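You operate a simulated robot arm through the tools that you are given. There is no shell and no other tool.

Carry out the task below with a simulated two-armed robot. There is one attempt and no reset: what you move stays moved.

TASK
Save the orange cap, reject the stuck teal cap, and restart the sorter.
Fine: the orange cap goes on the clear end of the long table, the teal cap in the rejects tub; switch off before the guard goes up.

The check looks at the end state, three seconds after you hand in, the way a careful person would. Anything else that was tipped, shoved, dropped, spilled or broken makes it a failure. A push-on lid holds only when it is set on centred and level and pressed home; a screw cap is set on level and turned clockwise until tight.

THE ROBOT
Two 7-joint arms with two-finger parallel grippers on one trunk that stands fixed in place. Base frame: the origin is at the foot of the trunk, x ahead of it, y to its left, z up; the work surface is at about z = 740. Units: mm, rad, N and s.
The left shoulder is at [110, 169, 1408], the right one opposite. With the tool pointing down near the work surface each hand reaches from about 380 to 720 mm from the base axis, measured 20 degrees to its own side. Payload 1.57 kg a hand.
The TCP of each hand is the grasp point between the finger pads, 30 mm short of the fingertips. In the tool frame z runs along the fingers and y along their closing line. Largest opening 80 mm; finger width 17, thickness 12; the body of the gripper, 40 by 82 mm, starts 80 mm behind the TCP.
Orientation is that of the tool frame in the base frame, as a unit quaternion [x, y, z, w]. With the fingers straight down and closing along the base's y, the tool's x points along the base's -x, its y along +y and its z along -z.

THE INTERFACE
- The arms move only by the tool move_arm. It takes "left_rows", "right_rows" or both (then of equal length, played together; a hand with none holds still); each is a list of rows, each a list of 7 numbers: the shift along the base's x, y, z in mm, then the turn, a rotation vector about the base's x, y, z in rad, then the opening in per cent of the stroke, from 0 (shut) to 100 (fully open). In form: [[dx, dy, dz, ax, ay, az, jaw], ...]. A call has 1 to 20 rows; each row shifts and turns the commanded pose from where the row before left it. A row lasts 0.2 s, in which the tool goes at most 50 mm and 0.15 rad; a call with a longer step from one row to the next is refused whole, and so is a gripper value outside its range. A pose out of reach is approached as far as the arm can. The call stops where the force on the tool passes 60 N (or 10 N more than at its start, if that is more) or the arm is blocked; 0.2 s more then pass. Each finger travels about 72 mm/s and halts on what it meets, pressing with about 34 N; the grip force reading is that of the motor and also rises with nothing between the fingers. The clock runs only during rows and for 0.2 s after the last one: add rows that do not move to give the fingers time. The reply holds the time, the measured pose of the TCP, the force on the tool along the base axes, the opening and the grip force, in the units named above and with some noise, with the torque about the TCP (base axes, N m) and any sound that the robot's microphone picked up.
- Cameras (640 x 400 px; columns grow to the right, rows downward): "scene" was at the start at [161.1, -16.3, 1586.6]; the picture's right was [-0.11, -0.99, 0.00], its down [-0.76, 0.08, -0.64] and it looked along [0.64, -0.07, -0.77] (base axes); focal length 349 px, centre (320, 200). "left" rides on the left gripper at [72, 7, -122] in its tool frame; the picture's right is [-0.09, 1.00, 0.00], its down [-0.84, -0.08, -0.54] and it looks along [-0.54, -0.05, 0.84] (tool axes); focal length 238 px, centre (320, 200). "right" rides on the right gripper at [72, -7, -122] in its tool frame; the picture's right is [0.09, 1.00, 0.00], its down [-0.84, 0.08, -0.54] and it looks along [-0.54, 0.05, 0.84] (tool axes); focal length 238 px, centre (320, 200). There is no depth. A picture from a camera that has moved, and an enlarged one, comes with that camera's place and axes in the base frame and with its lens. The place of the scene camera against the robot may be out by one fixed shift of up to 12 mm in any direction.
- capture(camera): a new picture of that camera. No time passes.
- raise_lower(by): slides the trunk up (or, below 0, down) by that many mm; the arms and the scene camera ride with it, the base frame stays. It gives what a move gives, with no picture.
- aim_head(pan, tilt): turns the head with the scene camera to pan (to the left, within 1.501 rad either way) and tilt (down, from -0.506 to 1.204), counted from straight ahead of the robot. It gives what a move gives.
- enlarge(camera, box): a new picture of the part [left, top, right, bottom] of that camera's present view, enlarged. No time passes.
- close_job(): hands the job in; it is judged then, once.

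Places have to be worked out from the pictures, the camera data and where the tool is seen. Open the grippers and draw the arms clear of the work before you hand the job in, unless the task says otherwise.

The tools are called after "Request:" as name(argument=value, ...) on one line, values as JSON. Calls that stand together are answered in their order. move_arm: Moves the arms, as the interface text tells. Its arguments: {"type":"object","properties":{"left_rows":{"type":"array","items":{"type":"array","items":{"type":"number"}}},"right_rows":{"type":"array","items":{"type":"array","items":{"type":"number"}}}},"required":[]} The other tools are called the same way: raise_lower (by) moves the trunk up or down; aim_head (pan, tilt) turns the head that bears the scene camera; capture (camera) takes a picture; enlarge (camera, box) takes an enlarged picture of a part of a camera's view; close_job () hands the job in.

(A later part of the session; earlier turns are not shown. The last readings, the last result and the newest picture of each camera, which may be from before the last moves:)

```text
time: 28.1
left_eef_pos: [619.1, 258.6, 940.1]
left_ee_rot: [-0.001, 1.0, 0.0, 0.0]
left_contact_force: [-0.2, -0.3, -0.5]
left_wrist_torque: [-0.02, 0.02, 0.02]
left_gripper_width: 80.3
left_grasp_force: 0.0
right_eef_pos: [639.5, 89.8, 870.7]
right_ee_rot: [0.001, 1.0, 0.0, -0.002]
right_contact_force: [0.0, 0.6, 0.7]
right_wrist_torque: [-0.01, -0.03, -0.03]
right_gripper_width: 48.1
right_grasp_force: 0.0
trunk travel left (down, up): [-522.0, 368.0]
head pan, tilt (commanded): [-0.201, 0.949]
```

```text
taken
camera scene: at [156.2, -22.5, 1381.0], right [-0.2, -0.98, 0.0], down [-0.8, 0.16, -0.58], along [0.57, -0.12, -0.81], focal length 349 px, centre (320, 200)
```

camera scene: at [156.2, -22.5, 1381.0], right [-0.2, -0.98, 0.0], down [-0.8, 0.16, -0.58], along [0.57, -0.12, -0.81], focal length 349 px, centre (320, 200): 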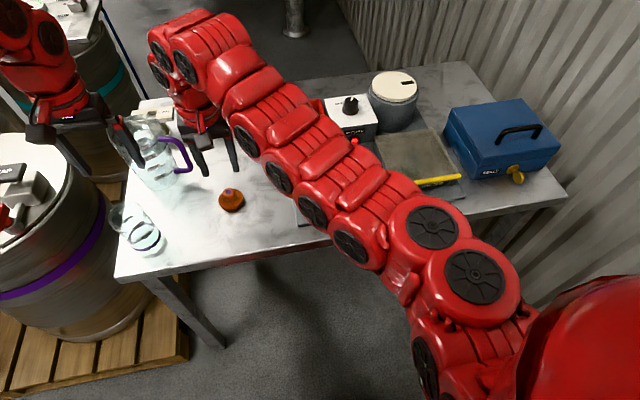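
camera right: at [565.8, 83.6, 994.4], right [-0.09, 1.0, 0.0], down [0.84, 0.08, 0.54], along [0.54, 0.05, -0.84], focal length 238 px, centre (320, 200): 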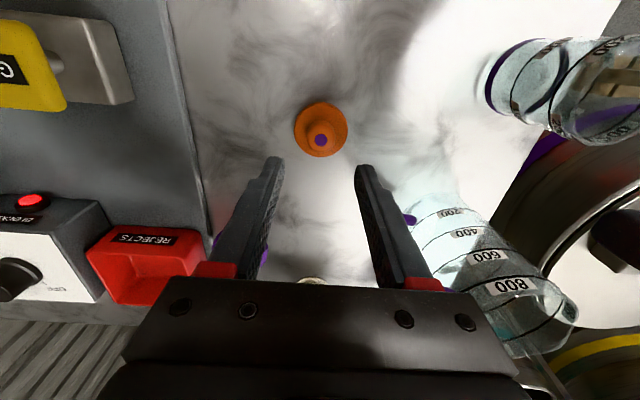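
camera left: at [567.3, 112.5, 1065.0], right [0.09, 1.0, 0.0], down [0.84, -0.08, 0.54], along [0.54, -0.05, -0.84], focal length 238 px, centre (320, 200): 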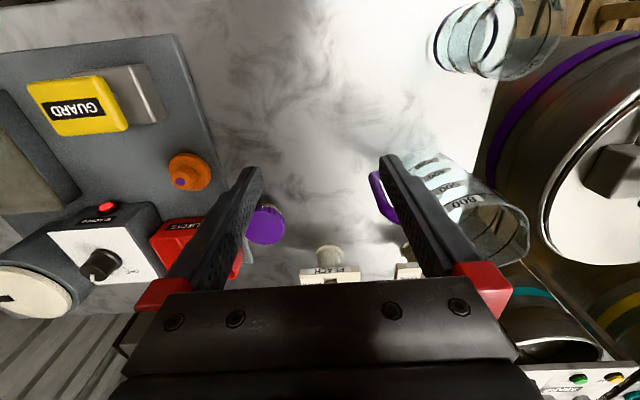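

The orange cap stands upright on the bare table at (640, 91). Now the knob: I bring the right hand back toward the control box, staying high.

Request:
move_arm(right_rows=[[4, -42, 10, 0, 0, 0, 60], [4, -42, 10, 0, 0, 0, 60], [4, -42, 10, 0, 0, 0, 60], [8, -42, 10, 0, 0, 0, 60], [10, -42, 0, 0, 0, 0, 60], [10, -42, 0, 0, 0, 0, 60], [10, -42, 0, 0, 0, 0, 60], [0, 0, 0, 0, 0, 0, 60]])

Request:
capture(camera="right")

Request:
capture(camera="scene")

```text
time: 29.9
left_eef_pos: [617.6, 259.1, 939.9]
left_ee_rot: [0.0, 1.0, 0.0, -0.001]
left_contact_force: [0.5, 0.3, -0.7]
left_wrist_torque: [-0.05, -0.03, 0.02]
left_gripper_width: 80.0
left_grasp_force: 0.0
right_eef_pos: [691.9, -202.7, 911.2]
right_ee_rot: [-0.001, 1.0, 0.0, -0.001]
right_contact_force: [0.6, 0.6, -0.8]
right_wrist_torque: [0.0, -0.01, 0.0]
right_gripper_width: 48.1
right_grasp_force: 0.1
trunk travel left (down, up): [-522.0, 368.0]
head pan, tilt (commanded): [-0.201, 0.949]
```

```text
taken
camera right: at [618.9, -208.3, 1034.2], right [-0.09, 1.0, 0.0], down [0.84, 0.08, 0.54], along [0.54, 0.05, -0.84], focal length 238 px, centre (320, 200)
```

right: 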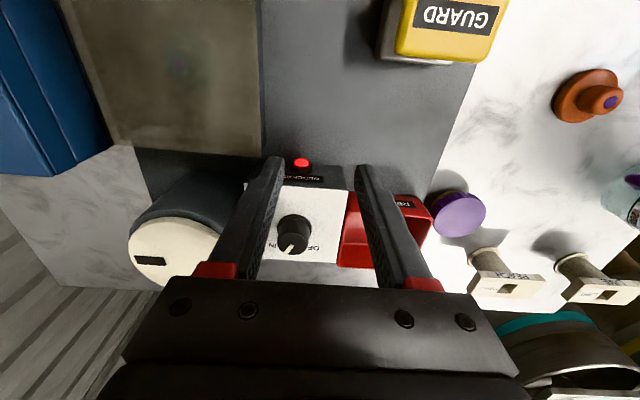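

```text
taken
camera scene: at [155.8, -22.1, 1381.1], right [-0.2, -0.98, 0.0], down [-0.8, 0.16, -0.58], along [0.57, -0.12, -0.81], focal length 349 px, centre (320, 200)
```

scene: 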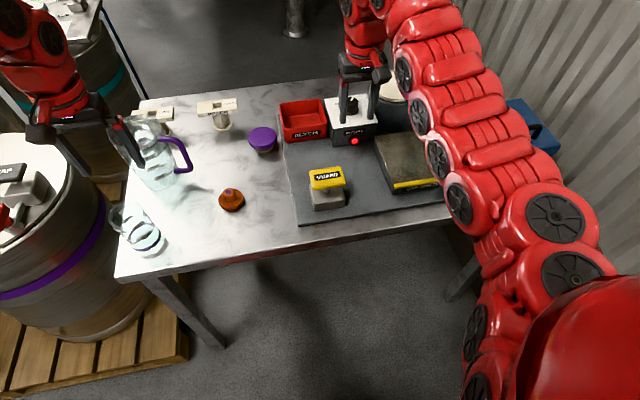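

Request:
enlarge(camera="right", box=[230, 150, 360, 270])

Request:
enlarge(camera="scene", box=[310, 60, 420, 150])

```text
3.33 times, centred on (295, 210) of right
camera zoom: at [618.9, -208.3, 1034.2], right [-0.09, 1.0, 0.0], down [0.84, 0.08, 0.54], along [0.54, 0.05, -0.84], focal length 794 px, centre (403, 167)
```

zoom: 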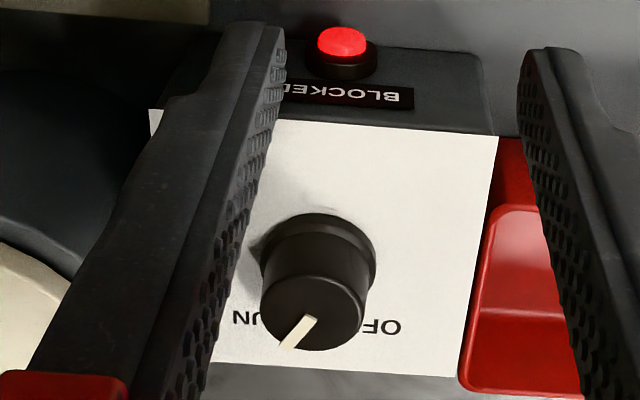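

```text
4.44 times, centred on (365, 105) of scene
camera zoom: at [155.8, -22.1, 1381.1], right [-0.2, -0.98, 0.0], down [-0.8, 0.16, -0.58], along [0.57, -0.12, -0.81], focal length 1551 px, centre (120, 622)
```

zoom: 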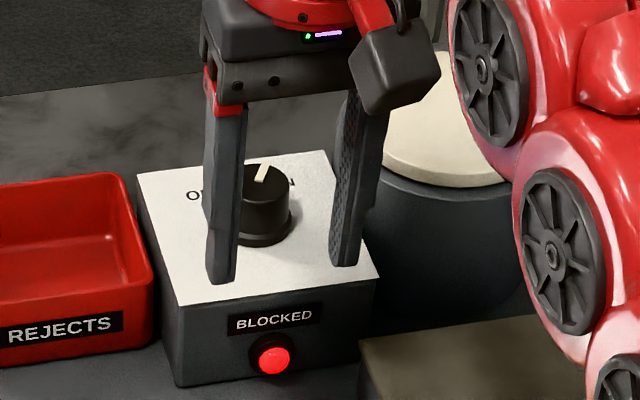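

The knob's pointer is at RUN (about 45° right of straight ahead), knob top near (806, -222, 833), diameter about 34 mm. To reach it I tilt the right tool outward 0.5 rad while advancing, still above everything.

Request:
move_arm(right_rows=[[12, -3, 3, 0, -0.0833, 0, 75], [12, -3, 3, 0, -0.0833, 0, 75], [12, -3, 3, 0, -0.0833, 0, 75], [12, -3, 0, 0, -0.0833, 0, 75], [12, -3, 0, 0, -0.0833, 0, 75], [12, -3, 0, 0, -0.0835, 0, 75], [0, 0, 0, 0, 0, 0, 75]])

Request:
capture(camera="right")

Request:
capture(camera="scene")

```text
time: 31.5
left_eef_pos: [618.7, 259.2, 940.9]
left_ee_rot: [-0.001, 1.0, 0.0, 0.0]
left_contact_force: [1.0, 0.1, 0.1]
left_wrist_torque: [0.0, -0.02, -0.01]
left_gripper_width: 79.9
left_grasp_force: 0.0
right_eef_pos: [762.7, -220.4, 920.1]
right_ee_rot: [0.0, 0.969, 0.0, 0.247]
right_contact_force: [0.2, 0.2, -0.2]
right_wrist_torque: [0.01, -0.01, 0.01]
right_gripper_width: 60.1
right_grasp_force: 0.0
trunk travel left (down, up): [-522.0, 368.0]
head pan, tilt (commanded): [-0.201, 0.949]
```

```text
taken
camera right: at [641.1, -226.3, 993.4], right [-0.08, 1.0, -0.04], down [0.48, 0.08, 0.88], along [0.88, 0.05, -0.48], focal length 238 px, centre (320, 200)
```

right: 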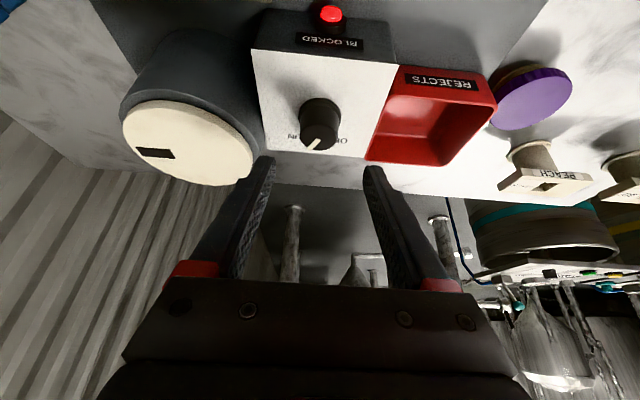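

```text
taken
camera scene: at [155.9, -22.6, 1381.1], right [-0.2, -0.98, 0.0], down [-0.8, 0.16, -0.58], along [0.57, -0.12, -0.81], focal length 349 px, centre (320, 200)
```

scene: 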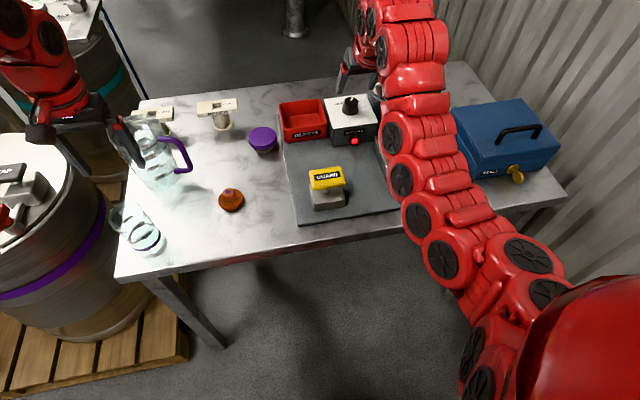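

The tilted pose works with reach to spare. I enlarge the right view to fix the knob's position from this nearer viewpoint.

Request:
enlarge(camera="right", box=[240, 40, 400, 170])

Request:
enlarge(camera="scene", box=[320, 70, 420, 150])

```text
3.08 times, centred on (320, 105) of right
camera zoom: at [641.1, -226.3, 993.4], right [-0.08, 1.0, -0.04], down [0.48, 0.08, 0.88], along [0.88, 0.05, -0.48], focal length 733 px, centre (320, 492)
```

zoom: 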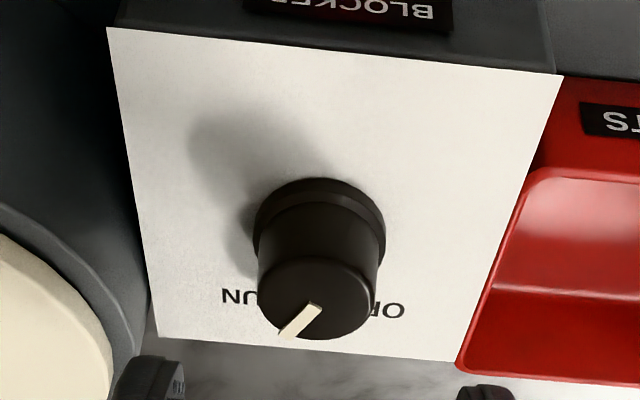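

```text
5.00 times, centred on (370, 110) of scene
camera zoom: at [155.9, -22.6, 1381.1], right [-0.2, -0.98, 0.0], down [-0.8, 0.16, -0.58], along [0.57, -0.12, -0.81], focal length 1745 px, centre (70, 650)
```

zoom: 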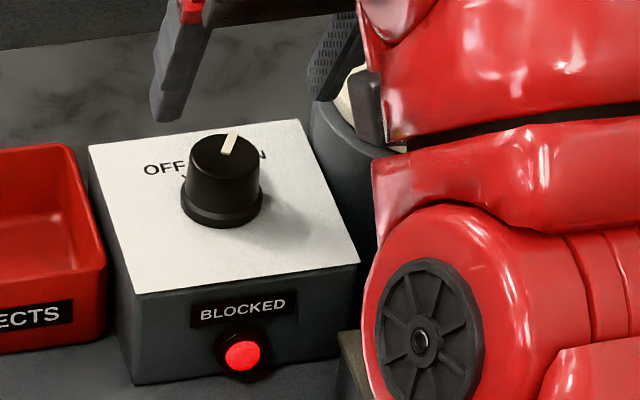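

From two right-hand views the knob top is at about (807, -221.5, 835) with the panel near z = 800. I set the tool to 0.4 rad tilt, pre-yaw it 0.65 rad clockwise so I have room to turn counter-clockwise, and move above the knob.

Request:
move_arm(right_rows=[[0, 0, 0, 0, 0.1, 0, 75], [8, 0.5, -5, 0, 0, -0.13, 75], [8, 0.5, -5, 0, 0, -0.13, 75], [8, 0.5, -5, 0, 0, -0.13, 75], [8, 0.5, -5, 0, 0, -0.13, 75], [7.5, 0.5, -5, 0, 0, -0.13, 75], [0, 0, 0, 0, 0, 0, 75]])

Request:
capture(camera="right")

Request:
capture(camera="scene")

```text
time: 33.1
left_eef_pos: [618.0, 259.0, 939.6]
left_ee_rot: [-0.001, 1.0, 0.0, -0.001]
left_contact_force: [-0.8, -0.6, 1.2]
left_wrist_torque: [-0.02, -0.01, 0.02]
left_gripper_width: 80.2
left_grasp_force: 0.0
right_eef_pos: [801.7, -218.4, 896.3]
right_ee_rot: [0.314, 0.929, -0.063, 0.188]
right_contact_force: [-0.2, 0.1, 0.2]
right_wrist_torque: [0.0, -0.05, -0.01]
right_gripper_width: 59.8
right_grasp_force: 0.1
trunk travel left (down, up): [-522.0, 368.0]
head pan, tilt (commanded): [-0.201, 0.949]
```

```text
taken
camera right: at [706.0, -154.0, 981.6], right [0.54, 0.84, -0.03], down [0.49, -0.28, 0.82], along [0.68, -0.46, -0.57], focal length 238 px, centre (320, 200)
```

right: 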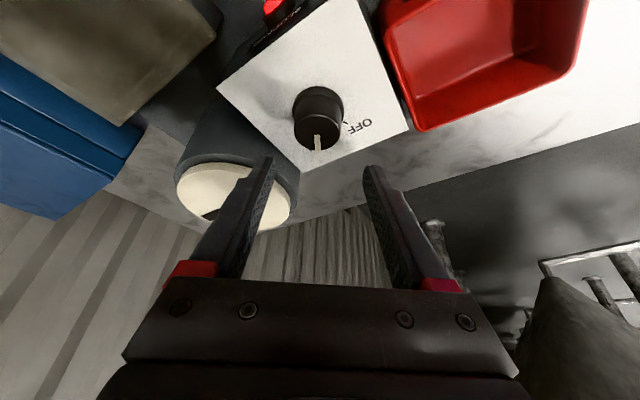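

```text
taken
camera scene: at [155.9, -23.0, 1381.1], right [-0.2, -0.98, 0.0], down [-0.8, 0.16, -0.58], along [0.57, -0.12, -0.81], focal length 349 px, centre (320, 200)
```

scene: 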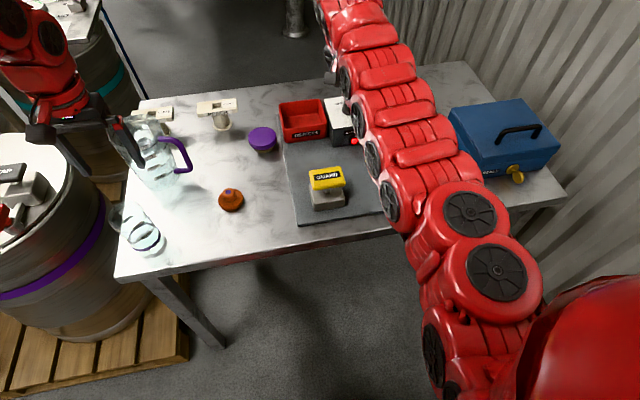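

The pointer lies along the tool's pointing direction, so RUN is about 37° right. I enlarge to check the knob's lateral alignment with the fingers before descending.

Request:
enlarge(camera="right", box=[240, 60, 400, 180])

```text
3.33 times, centred on (320, 120) of right
camera zoom: at [706.0, -154.0, 981.6], right [0.54, 0.84, -0.03], down [0.49, -0.28, 0.82], along [0.68, -0.46, -0.57], focal length 794 px, centre (320, 467)
```

zoom: 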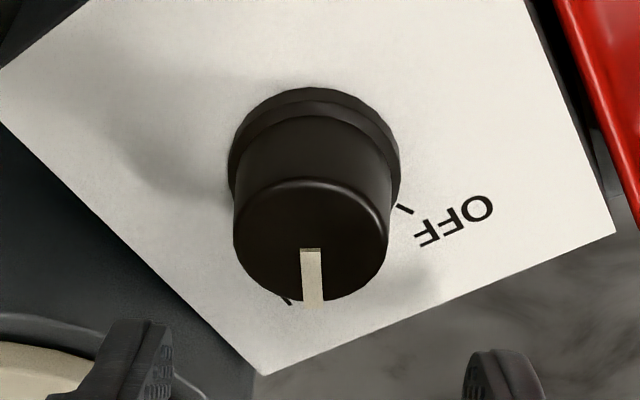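

The tool axis is within 2 mm of the knob laterally and 6 mm behind it lengthwise, as intended. I descend so the fingertips straddle the knob just above its flange.

Request:
move_arm(right_rows=[[-1, -1.5, -15, 0, 0, 0, 75], [0, 0, -15, 0, 0, 0, 75], [0, 0, -12, 0, 0, 0, 75], [0, 0, -8, 0, 0, 0, 75], [0, 0, -5, 0, 0, 0, 75], [0, 0, 0, 0, 0, 0, 75]])

Request:
capture(camera="right")

Request:
enlarge(camera="scene", box=[310, 60, 410, 150])

```text
time: 34.5
left_eef_pos: [616.9, 260.6, 942.4]
left_ee_rot: [0.0, 1.0, -0.001, 0.0]
left_contact_force: [-0.8, -0.4, -0.1]
left_wrist_torque: [0.0, 0.0, -0.02]
left_gripper_width: 80.0
left_grasp_force: 0.1
right_eef_pos: [801.7, -220.4, 846.2]
right_ee_rot: [0.314, 0.928, -0.064, 0.193]
right_contact_force: [7.5, -4.6, 27.4]
right_wrist_torque: [-0.92, 0.2, 0.35]
right_gripper_width: 58.9
right_grasp_force: 0.1
trunk travel left (down, up): [-522.0, 368.0]
head pan, tilt (commanded): [-0.201, 0.949]
```

```text
taken
camera right: at [704.7, -156.0, 930.2], right [0.54, 0.84, -0.03], down [0.48, -0.28, 0.83], along [0.69, -0.46, -0.56], focal length 238 px, centre (320, 200)
```

right: 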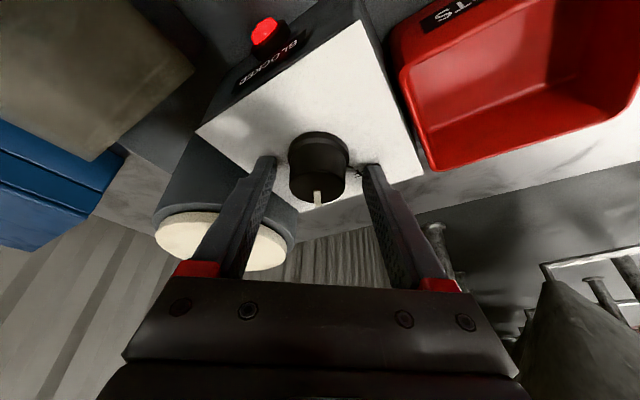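

```text
4.44 times, centred on (360, 105) of scene
camera zoom: at [153.2, -21.9, 1381.8], right [-0.2, -0.98, 0.0], down [-0.8, 0.16, -0.58], along [0.57, -0.12, -0.81], focal length 1551 px, centre (142, 622)
```

zoom: 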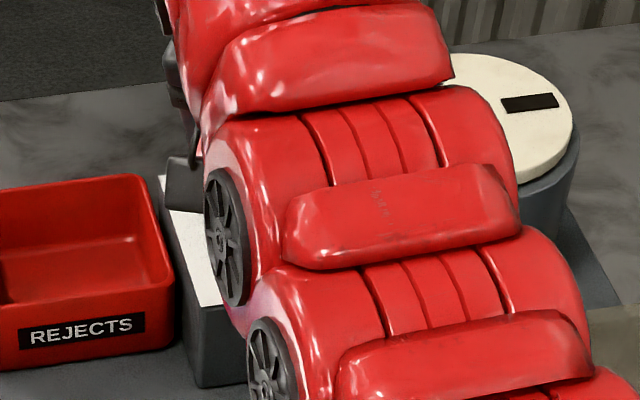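

Contact (27 N) at TCP z = 846 means the panel is at about z = 815, not 800, so the knob top is near 847 and its axis near (796, -221). I lift off, shift to match, and look again.

Request:
move_arm(right_rows=[[0, 0, 12, 0, 0, 0, 75], [0, 0, 10, 0, 0, 0, 75], [-6, 2, 0, 0, 0, 0, 75], [-5, 2, 0, 0, 0, 0, 75], [0, 0, 0, 0, 0, 0, 75]])

Request:
capture(camera="right")

Request:
enlarge(camera="right", box=[240, 80, 400, 220])

```text
time: 35.7
left_eef_pos: [618.9, 258.7, 939.5]
left_ee_rot: [-0.002, 1.0, 0.0, 0.0]
left_contact_force: [-0.5, -0.6, -0.6]
left_wrist_torque: [0.03, 0.03, 0.0]
left_gripper_width: 80.2
left_grasp_force: 0.0
right_eef_pos: [788.8, -215.0, 863.7]
right_ee_rot: [0.313, 0.929, -0.063, 0.188]
right_contact_force: [-0.1, 0.4, -0.8]
right_wrist_torque: [-0.03, 0.03, 0.01]
right_gripper_width: 59.7
right_grasp_force: 0.0
trunk travel left (down, up): [-522.0, 368.0]
head pan, tilt (commanded): [-0.201, 0.949]
```

```text
taken
camera right: at [694.6, -151.0, 948.9], right [0.54, 0.84, -0.04], down [0.49, -0.28, 0.82], along [0.69, -0.46, -0.57], focal length 238 px, centre (320, 200)
```

right: 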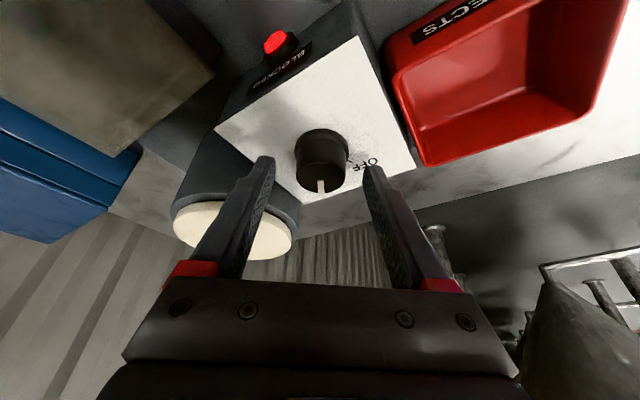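

```text
2.86 times, centred on (320, 150) of right
camera zoom: at [694.6, -151.0, 948.9], right [0.54, 0.84, -0.04], down [0.49, -0.28, 0.82], along [0.69, -0.46, -0.57], focal length 681 px, centre (320, 343)
```

zoom: 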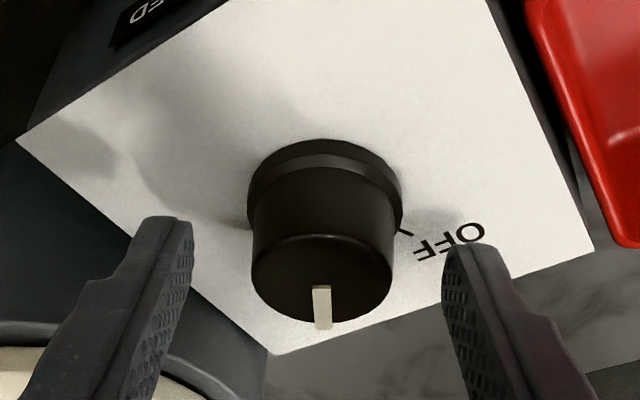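

The knob is now centred between the fingers (axis about (796, -220), top 847). I lower 8 mm and close on it.

Request:
move_arm(right_rows=[[0, 0, -4, 0, 0, 0, 75], [0, 0, -4, 0, 0, 0, 75], [0, 0, 0, 0, 0, 0, 75], [0, 0, 0, 0, 0, 0, 45], [0, 0, 0, 0, 0, 0, 0], [0, 0, 0, 0, 0, 0, 0]])

Request:
enlarge(camera="right", box=[240, 80, 400, 220])

```text
time: 37.1
left_eef_pos: [618.4, 261.2, 941.1]
left_ee_rot: [0.0, 1.0, -0.001, 0.0]
left_contact_force: [-0.4, 1.0, -0.1]
left_wrist_torque: [0.02, 0.0, -0.02]
left_gripper_width: 80.0
left_grasp_force: 0.1
right_eef_pos: [790.2, -214.4, 855.3]
right_ee_rot: [0.313, 0.929, -0.062, 0.187]
right_contact_force: [2.4, 2.8, 0.4]
right_wrist_torque: [0.33, -0.04, 0.03]
right_gripper_width: 34.7
right_grasp_force: 41.5
trunk travel left (down, up): [-522.0, 368.0]
head pan, tilt (commanded): [-0.201, 0.949]
```

```text
2.86 times, centred on (320, 150) of right
camera zoom: at [694.8, -150.6, 940.4], right [0.54, 0.84, -0.04], down [0.49, -0.28, 0.82], along [0.69, -0.46, -0.56], focal length 681 px, centre (320, 343)
```

zoom: 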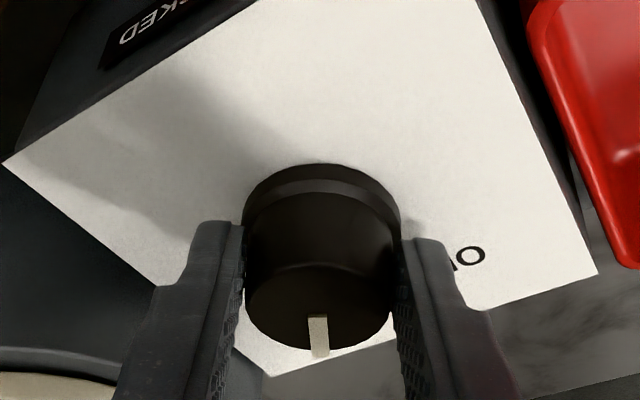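

Gripped at 34.7 mm. I turn counter-clockwise half a radian about the knob's axis, letting the TCP follow its small circle, and check the response.

Request:
move_arm(right_rows=[[-0.47, -0.69, 0, 0, 0, 0.1, 0], [-0.4, -0.74, 0, 0, 0, 0.1, 0], [-0.33, -0.77, 0, 0, 0, 0.1, 0], [-0.25, -0.8, 0, 0, 0, 0.1, 0], [-0.17, -0.82, 0, 0, 0, 0.1, 0], [0, 0, 0, 0, 0, 0, 0]])

Request:
enlarge(camera="right", box=[220, 20, 420, 220])

```text
time: 38.5
left_eef_pos: [617.7, 260.0, 941.7]
left_ee_rot: [-0.001, 1.0, 0.0, 0.0]
left_contact_force: [0.2, -0.3, 0.0]
left_wrist_torque: [0.0, -0.02, 0.02]
left_gripper_width: 80.0
left_grasp_force: 0.1
right_eef_pos: [787.9, -221.5, 854.9]
right_ee_rot: [0.073, 0.977, -0.015, 0.198]
right_contact_force: [-6.6, 1.6, 1.8]
right_wrist_torque: [0.25, 0.63, -0.02]
right_gripper_width: 34.3
right_grasp_force: 41.4
trunk travel left (down, up): [-522.0, 368.0]
head pan, tilt (commanded): [-0.201, 0.949]
```

```text
2.00 times, centred on (320, 120) of right
camera zoom: at [673.8, -209.0, 940.7], right [0.07, 1.0, -0.04], down [0.57, -0.01, 0.82], along [0.82, -0.07, -0.57], focal length 477 px, centre (320, 360)
```

zoom: 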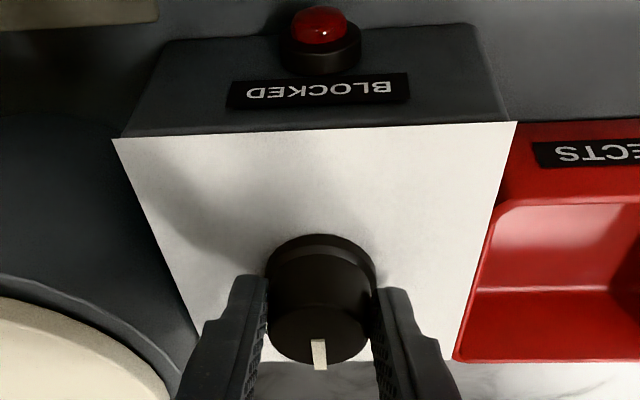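

The pointer turned with the fingers and the BLOCKED lamp has gone dark. I continue counter-clockwise toward the OFF mark.

Request:
move_arm(right_rows=[[-0.08, -0.84, 0, 0, 0, 0.1, 0], [0, -0.84, 0, 0, 0, 0.1, 0], [0.08, -0.84, 0, 0, 0, 0.1, 0], [0.17, -0.82, 0, 0, 0, 0.1, 0], [0, 0, 0, 0, 0, 0, 0]])

Request:
enlarge(camera="right", box=[220, 20, 420, 220])

```text
time: 39.7
left_eef_pos: [618.0, 257.4, 941.0]
left_ee_rot: [0.0, 1.0, 0.001, 0.001]
left_contact_force: [0.2, 0.2, 0.2]
left_wrist_torque: [0.05, 0.04, 0.02]
left_gripper_width: 80.0
left_grasp_force: 0.2
right_eef_pos: [787.6, -224.8, 855.3]
right_ee_rot: [-0.122, 0.973, 0.024, 0.195]
right_contact_force: [-11.9, -7.7, -7.0]
right_wrist_torque: [-0.09, 0.14, -0.05]
right_gripper_width: 34.2
right_grasp_force: 42.0
trunk travel left (down, up): [-522.0, 368.0]
head pan, tilt (commanded): [-0.201, 0.949]
```

```text
2.00 times, centred on (320, 120) of right
camera zoom: at [679.0, -258.7, 940.6], right [-0.33, 0.94, -0.04], down [0.53, 0.21, 0.82], along [0.79, 0.25, -0.57], focal length 477 px, centre (320, 360)
```

zoom: 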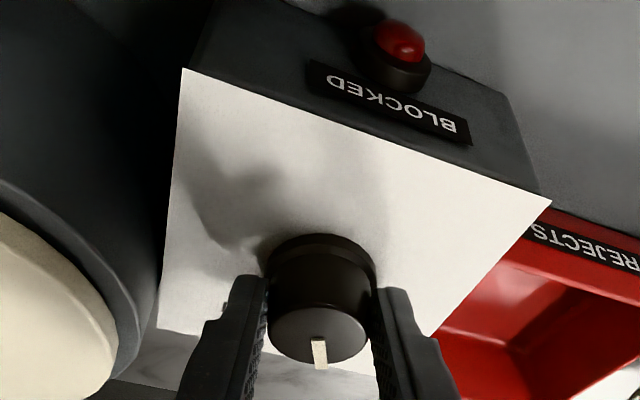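

About 0.9 rad turned; the pointer should be near the OFF mark (about 22° left). I add 0.07 rad, then open and back up to inspect the pointer.

Request:
move_arm(right_rows=[[0.1, -0.5, 0, 0, 0, 0.07, 0], [0, 0, 0, 0, 0, 0, 0], [0, 0, 0, 0, 0, 0, 45], [0, 0, 0, 0, 0, 0, 75], [0, 0, 0, 0, 0, 0, 75], [0, 0, 12, 0, 0, 0, 75], [0, 0, 20, 0, 0, 0, 75], [-5, 0, 20, 0, 0, 0, 75], [0, 0, 0, 0, 0, 0, 75]])

Request:
enlarge(camera="right", box=[220, 20, 420, 220])

```text
time: 41.7
left_eef_pos: [618.6, 259.3, 940.5]
left_ee_rot: [-0.001, 1.0, -0.001, -0.001]
left_contact_force: [0.4, 0.2, -0.4]
left_wrist_torque: [-0.05, -0.02, -0.01]
left_gripper_width: 79.9
left_grasp_force: 0.1
right_eef_pos: [783.6, -223.3, 906.3]
right_ee_rot: [-0.156, 0.968, 0.032, 0.195]
right_contact_force: [-0.3, 0.8, 0.3]
right_wrist_torque: [0.02, -0.01, -0.03]
right_gripper_width: 60.0
right_grasp_force: 0.1
trunk travel left (down, up): [-522.0, 368.0]
head pan, tilt (commanded): [-0.201, 0.949]
```

```text
2.00 times, centred on (320, 120) of right
camera zoom: at [676.5, -265.3, 991.5], right [-0.39, 0.92, -0.04], down [0.51, 0.25, 0.82], along [0.77, 0.31, -0.57], focal length 477 px, centre (320, 360)
```

zoom: 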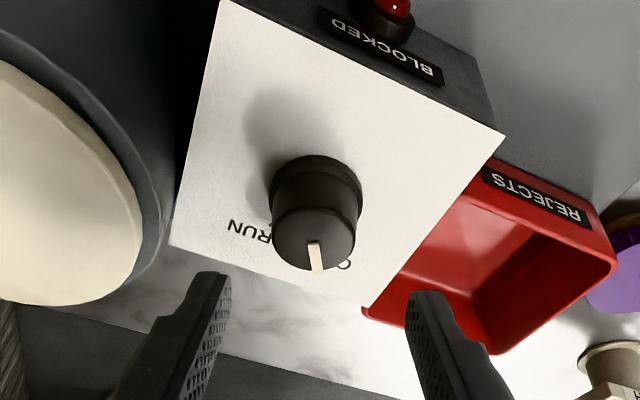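

The pointer now measures about 25° left, at OFF, and the lamp is dark. I withdraw the right hand to a staging place over the sorter's near right side, straightening the tool.

Request:
move_arm(right_rows=[[-15, 0, 12, 0, 0, -0.107, 75], [-20, 0, 6, 0, 0, -0.107, 75], [-20, -10, 3, 0, 0, -0.107, 75], [-20, -20, 0, 0, 0.1, 0, 75], [-20, -20, 0, 0, 0.1, 0, 75], [-20, -20, 0, 0, 0.1, 0, 75], [-20, -20, 0, 0, 0.1, 0, 75], [0, 0, 0, 0, 0, 0, 75]])

Request:
capture(camera="right")

Request:
capture(camera="scene")

Request:
enlarge(camera="scene", box=[310, 80, 390, 150])

```text
time: 43.5
left_eef_pos: [619.1, 259.6, 940.9]
left_ee_rot: [0.0, 1.0, 0.0, 0.0]
left_contact_force: [0.6, 0.2, -0.8]
left_wrist_torque: [-0.03, 0.02, 0.01]
left_gripper_width: 80.0
left_grasp_force: 0.1
right_eef_pos: [648.3, -312.6, 929.5]
right_ee_rot: [0.001, 1.0, -0.001, -0.002]
right_contact_force: [1.0, 0.7, 0.1]
right_wrist_torque: [0.03, 0.03, 0.0]
right_gripper_width: 59.9
right_grasp_force: 0.0
trunk travel left (down, up): [-522.0, 368.0]
head pan, tilt (commanded): [-0.201, 0.949]
```

```text
taken
camera right: at [576.1, -318.5, 1051.7], right [-0.09, 1.0, 0.0], down [0.84, 0.08, 0.54], along [0.54, 0.05, -0.84], focal length 238 px, centre (320, 200)
```

right: 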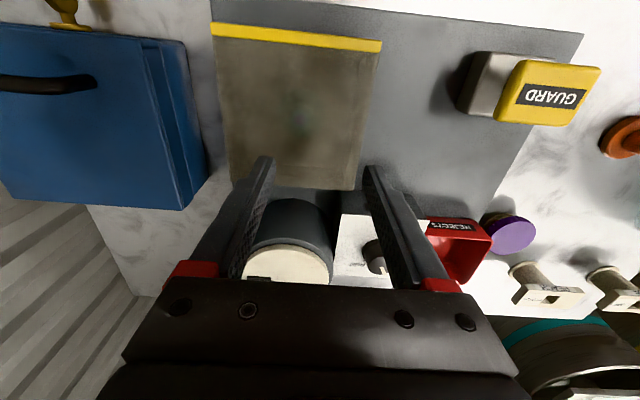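

```text
taken
camera scene: at [156.0, -22.6, 1381.1], right [-0.2, -0.98, 0.0], down [-0.8, 0.16, -0.58], along [0.57, -0.12, -0.81], focal length 349 px, centre (320, 200)
```

scene: 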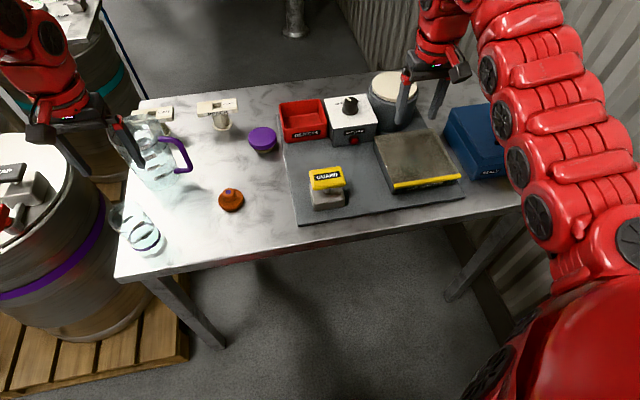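

```text
5.71 times, centred on (350, 115) of scene
camera zoom: at [156.0, -22.6, 1381.1], right [-0.2, -0.98, 0.0], down [-0.8, 0.16, -0.58], along [0.57, -0.12, -0.81], focal length 1994 px, centre (149, 686)
```

zoom: 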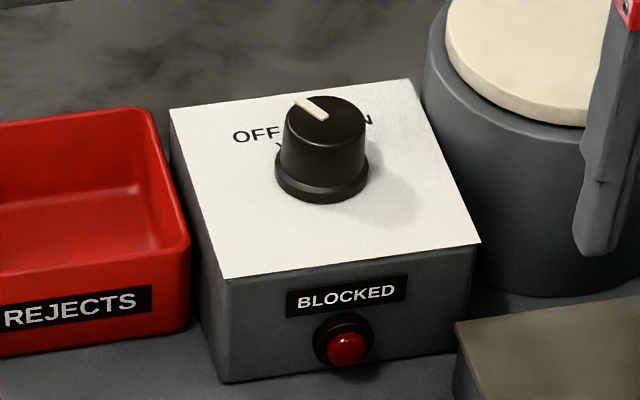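

The close-up confirms the pointer at OFF. The pad top is at about (593, -119.5, 829), and the guard spans about x 570–727, y -415 to -260, z about 800, with the teal cap near (650, -333). I move the right hand out to the side, clear of the guard's swing, and bring the left hand (closing) above the GUARD pad.

Request:
move_arm(right_rows=[[-6, -34, 1, 0, 0, 0, 75], [-6, -34, 1, 0, 0, 0, 75], [-6, -34, 1, 0, 0, 0, 75], [-6, -34, 1, 0, 0, 0, 75], [-4, -31, 1, 0, 0, 0, 75], [0, 0, 0, 0, 0, 0, 75], [0, 0, 0, 0, 0, 0, 75], [0, 0, 0, 0, 0, 0, 75], [0, 0, 0, 0, 0, 0, 75], [0, 0, 0, 0, 0, 0, 75]], left_rows=[[6, -40, 0, 0, 0, 0, 60], [6, -40, -3, 0, 0, 0, 20], [6, -40, -3, 0, 0, 0, 0], [3, -40, -3, 0, 0, 0, 0], [-5, -40, -3, 0, 0, 0, 0], [-8, -40, -3, 0, 0, 0, 0], [-10, -40, -4, 0, 0, 0, 0], [-12, -40, -5, 0, 0, 0, 0], [-12, -40, -5, 0, 0, 0, 0], [0, -19, 0, 0, 0, 0, 0]])

Request:
capture(camera="left")

Request:
capture(camera="right")

Request:
capture(camera="scene")

```text
time: 45.7
left_eef_pos: [592.1, -119.9, 913.9]
left_ee_rot: [-0.001, 1.0, 0.0, 0.0]
left_contact_force: [0.2, 0.5, -0.3]
left_wrist_torque: [0.01, 0.02, -0.02]
left_gripper_width: 0.1
left_grasp_force: 21.6
right_eef_pos: [620.6, -482.1, 931.8]
right_ee_rot: [0.0, 1.0, 0.0, -0.001]
right_contact_force: [-0.4, -0.7, -0.3]
right_wrist_torque: [-0.01, -0.04, -0.01]
right_gripper_width: 59.7
right_grasp_force: 0.0
trunk travel left (down, up): [-522.0, 368.0]
head pan, tilt (commanded): [-0.201, 0.949]
```

```text
taken
camera left: at [520.7, -113.4, 1035.0], right [0.09, 1.0, 0.0], down [0.84, -0.08, 0.54], along [0.54, -0.05, -0.84], focal length 238 px, centre (320, 200)
```

left: 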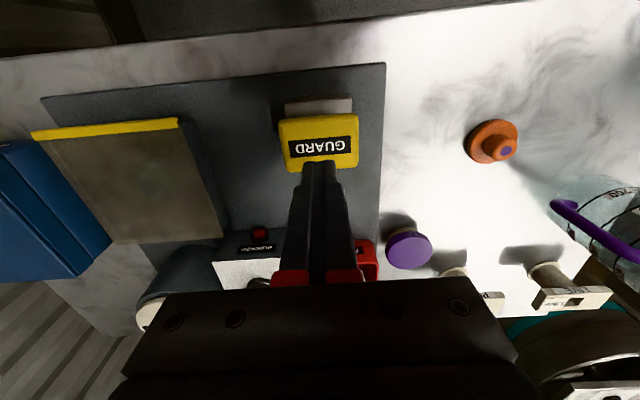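

```text
taken
camera right: at [548.4, -488.0, 1054.0], right [-0.09, 1.0, 0.0], down [0.84, 0.08, 0.54], along [0.54, 0.05, -0.84], focal length 238 px, centre (320, 200)
```

right: 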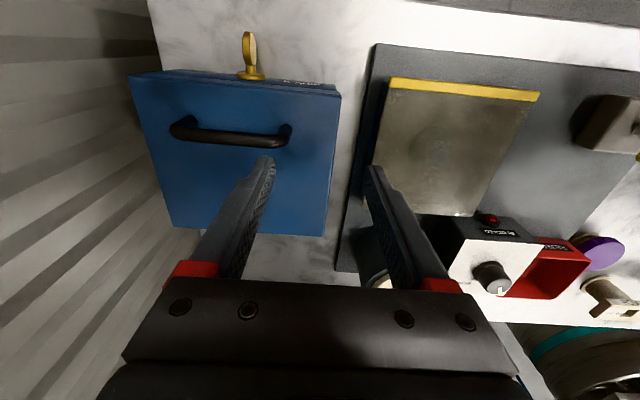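

```text
taken
camera scene: at [156.0, -22.9, 1381.1], right [-0.2, -0.98, 0.0], down [-0.8, 0.16, -0.58], along [0.57, -0.12, -0.81], focal length 349 px, centre (320, 200)
```

scene: 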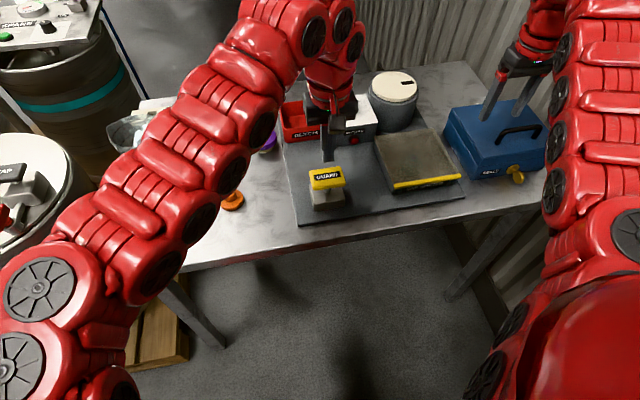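

The left fingertips are centred over the pad. I lower to just above it and then press in small steps, watching the force.

Request:
move_arm(left_rows=[[0, 0, -20, 0, 0, 0, 0], [0, 0, -20, 0, 0, 0, 0], [0, 0, -8, 0, 0, 0, 0], [0, 0, -3, 0, 0, 0, 0], [0, 0, -3, 0, 0, 0, 0], [0, 0, -3, 0, 0, 0, 0], [0, 0, 0, 0, 0, 0, 0]])

Request:
capture(camera="scene")

```text
time: 47.3
left_eef_pos: [592.1, -121.3, 856.1]
left_ee_rot: [0.0, 1.0, -0.001, 0.0]
left_contact_force: [-2.7, 0.9, 4.7]
left_wrist_torque: [0.05, 0.05, 0.03]
left_gripper_width: 0.0
left_grasp_force: 21.5
right_eef_pos: [619.5, -481.9, 930.7]
right_ee_rot: [0.001, 1.0, 0.0, 0.0]
right_contact_force: [-0.2, 0.6, 0.3]
right_wrist_torque: [0.03, 0.0, 0.0]
right_gripper_width: 60.0
right_grasp_force: 0.1
trunk travel left (down, up): [-522.0, 368.0]
head pan, tilt (commanded): [-0.201, 0.949]
```

```text
taken
camera scene: at [155.2, -22.5, 1381.2], right [-0.2, -0.98, 0.0], down [-0.8, 0.16, -0.58], along [0.57, -0.12, -0.81], focal length 349 px, centre (320, 200)
```

scene: 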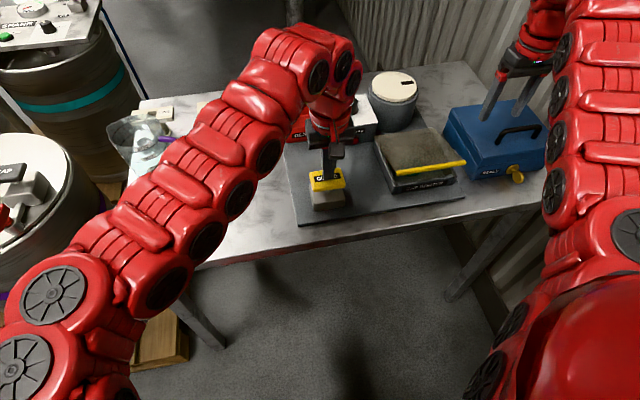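

The guard is lifting at its near edge as the pad goes down (hold-to-open). I press further in small steps.

Request:
move_arm(left_rows=[[0, 0, -3, 0, 0, 0, 0], [0, 0, -3, 0, 0, 0, 0], [0, 0, -3, 0, 0, 0, 0], [0, 0, 0, 0, 0, 0, 0]])

Request:
capture(camera="scene")

```text
time: 48.3
left_eef_pos: [592.0, -121.5, 847.1]
left_ee_rot: [0.0, 1.0, 0.001, 0.0]
left_contact_force: [2.2, 0.4, 4.4]
left_wrist_torque: [0.0, -0.06, -0.02]
left_gripper_width: 0.0
left_grasp_force: 21.1
right_eef_pos: [621.1, -482.9, 930.5]
right_ee_rot: [0.001, 1.0, 0.0, -0.001]
right_contact_force: [0.0, -0.3, -0.2]
right_wrist_torque: [-0.07, 0.02, 0.01]
right_gripper_width: 59.9
right_grasp_force: 0.1
trunk travel left (down, up): [-522.0, 368.0]
head pan, tilt (commanded): [-0.201, 0.949]
```

```text
taken
camera scene: at [155.8, -22.6, 1381.1], right [-0.2, -0.98, 0.0], down [-0.8, 0.16, -0.58], along [0.57, -0.12, -0.81], focal length 349 px, centre (320, 200)
```

scene: 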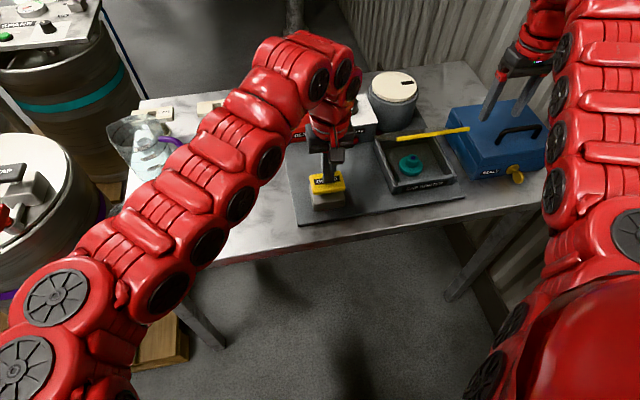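

The teal cap is now visible in the tray. I keep pressing to open the guard fully.

Request:
move_arm(left_rows=[[0, 0, -3, 0, 0, 0, 0], [0, 0, -3, 0, 0, 0, 0], [0, 0, 0, 0, 0, 0, 0]])

Request:
capture(camera="scene")

Request:
enlarge(camera="scene", box=[300, 100, 480, 230])

Request:
capture(camera="right")

```text
time: 49.1
left_eef_pos: [592.0, -122.5, 842.3]
left_ee_rot: [-0.001, 1.0, 0.0, 0.0]
left_contact_force: [-0.6, 3.4, 5.2]
left_wrist_torque: [0.06, -0.09, 0.02]
left_gripper_width: 0.0
left_grasp_force: 21.5
right_eef_pos: [621.3, -481.4, 930.1]
right_ee_rot: [0.001, 1.0, -0.001, -0.001]
right_contact_force: [0.8, 0.1, -0.6]
right_wrist_torque: [-0.02, 0.02, 0.04]
right_gripper_width: 59.8
right_grasp_force: 0.1
trunk travel left (down, up): [-522.0, 368.0]
head pan, tilt (commanded): [-0.201, 0.949]
heard: click
```

```text
taken
camera scene: at [155.4, -22.2, 1381.2], right [-0.2, -0.98, 0.0], down [-0.8, 0.16, -0.58], along [0.57, -0.12, -0.81], focal length 349 px, centre (320, 200)
```

scene: 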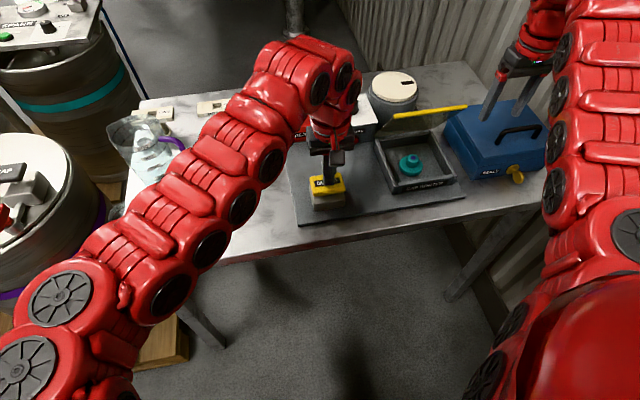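

```text
3.08 times, centred on (390, 165) of scene
camera zoom: at [155.4, -22.2, 1381.2], right [-0.2, -0.98, 0.0], down [-0.8, 0.16, -0.58], along [0.57, -0.12, -0.81], focal length 1074 px, centre (105, 308)
```

zoom: 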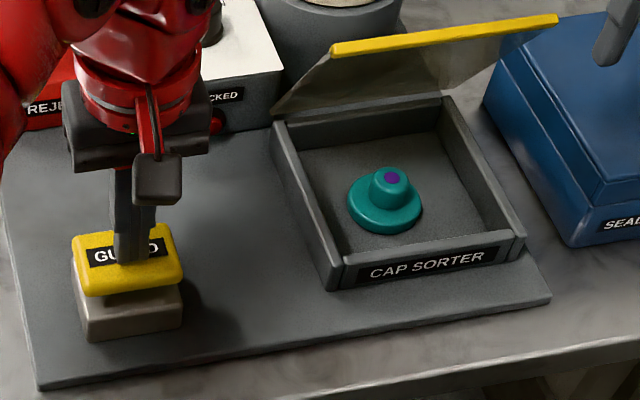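

```text
taken
camera right: at [547.9, -487.6, 1054.5], right [-0.09, 1.0, 0.0], down [0.84, 0.08, 0.54], along [0.54, 0.05, -0.84], focal length 238 px, centre (320, 200)
```

right: 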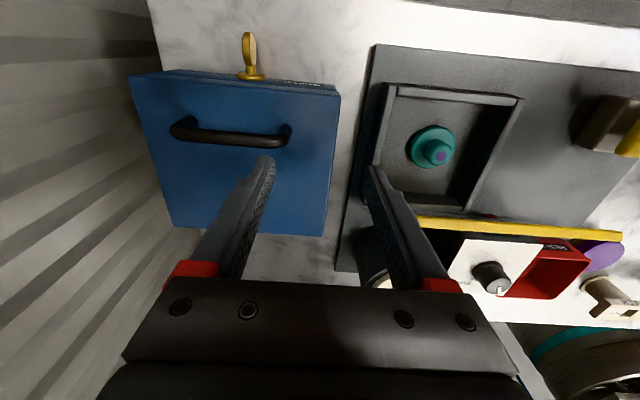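

A click was heard, and the guard's free edge is now at about (640, z 928), roughly 56° open. I press 2 mm more to see whether this is the end of travel.

Request:
move_arm(left_rows=[[0, 0, -2, 0, 0, 0, 0], [0, 0, 0, 0, 0, 0, 0], [0, 0, 0, 0, 0, 0, 0]])

Request:
capture(camera="right")

Request:
capture(camera="left")

```text
time: 49.9
left_eef_pos: [590.9, -123.0, 839.4]
left_ee_rot: [-0.001, 1.0, -0.001, 0.0]
left_contact_force: [0.4, 3.4, 5.9]
left_wrist_torque: [0.07, -0.01, 0.0]
left_gripper_width: 0.0
left_grasp_force: 21.5
right_eef_pos: [620.2, -482.5, 931.1]
right_ee_rot: [0.001, 1.0, -0.001, -0.001]
right_contact_force: [-0.3, 0.5, 1.0]
right_wrist_torque: [-0.04, 0.01, 0.0]
right_gripper_width: 60.0
right_grasp_force: 0.0
trunk travel left (down, up): [-522.0, 368.0]
head pan, tilt (commanded): [-0.201, 0.949]
```

```text
taken
camera right: at [547.8, -487.7, 1054.5], right [-0.09, 1.0, 0.0], down [0.84, 0.08, 0.54], along [0.54, 0.05, -0.84], focal length 238 px, centre (320, 200)
```

right: 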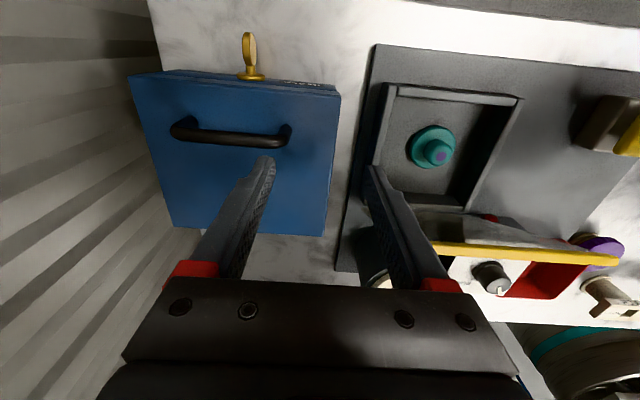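

```text
taken
camera left: at [519.9, -116.1, 961.7], right [0.09, 1.0, 0.0], down [0.84, -0.08, 0.54], along [0.54, -0.05, -0.84], focal length 238 px, centre (320, 200)
```

left: 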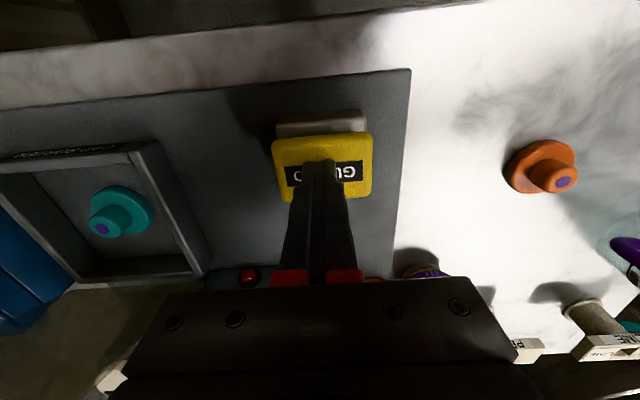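

The guard opened a little more. I press another 2 mm, watching for the stop.

Request:
move_arm(left_rows=[[0, 0, -2, 0, 0, 0, 0], [0, 0, 0, 0, 0, 0, 0]])

Request:
capture(camera="right")

Request:
enlarge(camera="scene", box=[300, 100, 480, 230])

```text
time: 50.5
left_eef_pos: [591.5, -122.8, 837.1]
left_ee_rot: [0.0, 1.0, 0.0, -0.001]
left_contact_force: [0.0, -2.4, 4.5]
left_wrist_torque: [-0.08, 0.03, -0.05]
left_gripper_width: 0.1
left_grasp_force: 21.3
right_eef_pos: [620.1, -483.2, 931.3]
right_ee_rot: [0.0, 1.0, 0.0, 0.0]
right_contact_force: [1.1, 1.1, 1.0]
right_wrist_torque: [0.03, 0.05, 0.02]
right_gripper_width: 60.2
right_grasp_force: 0.0
trunk travel left (down, up): [-522.0, 368.0]
head pan, tilt (commanded): [-0.201, 0.949]
```

```text
taken
camera right: at [547.6, -488.4, 1054.3], right [-0.09, 1.0, 0.0], down [0.84, 0.08, 0.54], along [0.54, 0.05, -0.84], focal length 238 px, centre (320, 200)
```

right: 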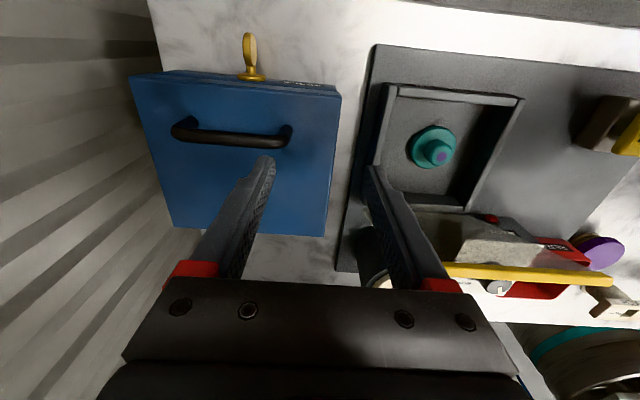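

```text
3.08 times, centred on (390, 165) of scene
camera zoom: at [155.2, -23.0, 1381.2], right [-0.2, -0.98, 0.0], down [-0.8, 0.16, -0.58], along [0.57, -0.12, -0.81], focal length 1074 px, centre (105, 308)
```

zoom: 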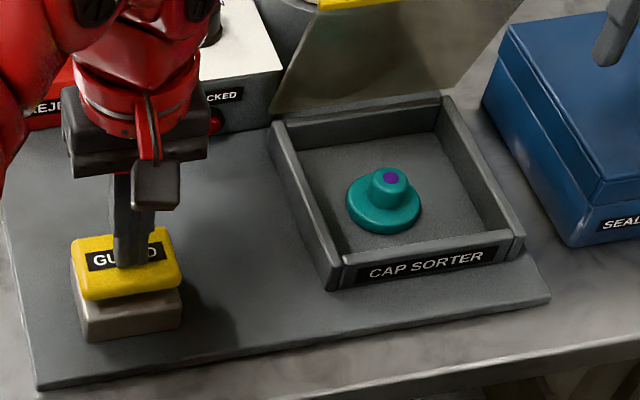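

The guard is near 70° now. One more 2 mm press for clearance.

Request:
move_arm(left_rows=[[0, 0, -2, 0, 0, 0, 0], [0, 0, 0, 0, 0, 0, 0], [0, 0, 0, 0, 0, 0, 0]])

Request:
capture(camera="right")

Request:
capture(camera="scene")

```text
time: 51.3
left_eef_pos: [590.7, -121.2, 835.3]
left_ee_rot: [-0.001, 1.0, 0.0, -0.001]
left_contact_force: [0.6, -2.2, 5.2]
left_wrist_torque: [-0.1, -0.02, -0.04]
left_gripper_width: 0.0
left_grasp_force: 21.5
right_eef_pos: [620.7, -482.7, 931.3]
right_ee_rot: [0.0, 1.0, 0.0, 0.0]
right_contact_force: [-0.4, 0.3, 0.7]
right_wrist_torque: [0.03, -0.01, -0.03]
right_gripper_width: 59.8
right_grasp_force: 0.1
trunk travel left (down, up): [-522.0, 368.0]
head pan, tilt (commanded): [-0.201, 0.949]
```

```text
taken
camera right: at [547.8, -488.2, 1054.2], right [-0.09, 1.0, 0.0], down [0.84, 0.08, 0.54], along [0.54, 0.05, -0.84], focal length 238 px, centre (320, 200)
```

right: 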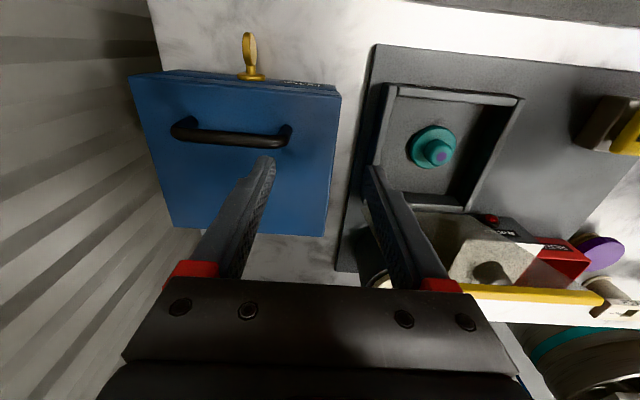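

```text
taken
camera scene: at [155.4, -22.9, 1381.2], right [-0.2, -0.98, 0.0], down [-0.8, 0.16, -0.58], along [0.57, -0.12, -0.81], focal length 349 px, centre (320, 200)
```

scene: 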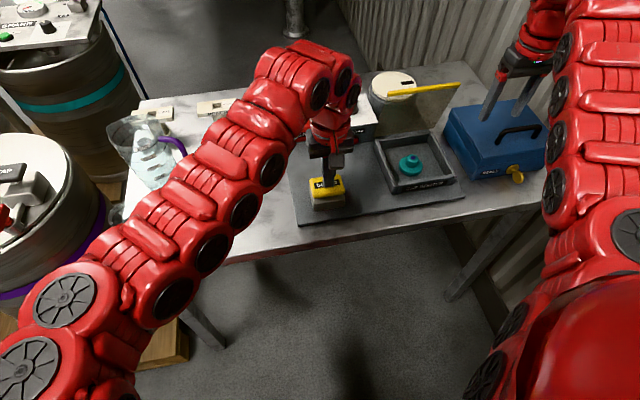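

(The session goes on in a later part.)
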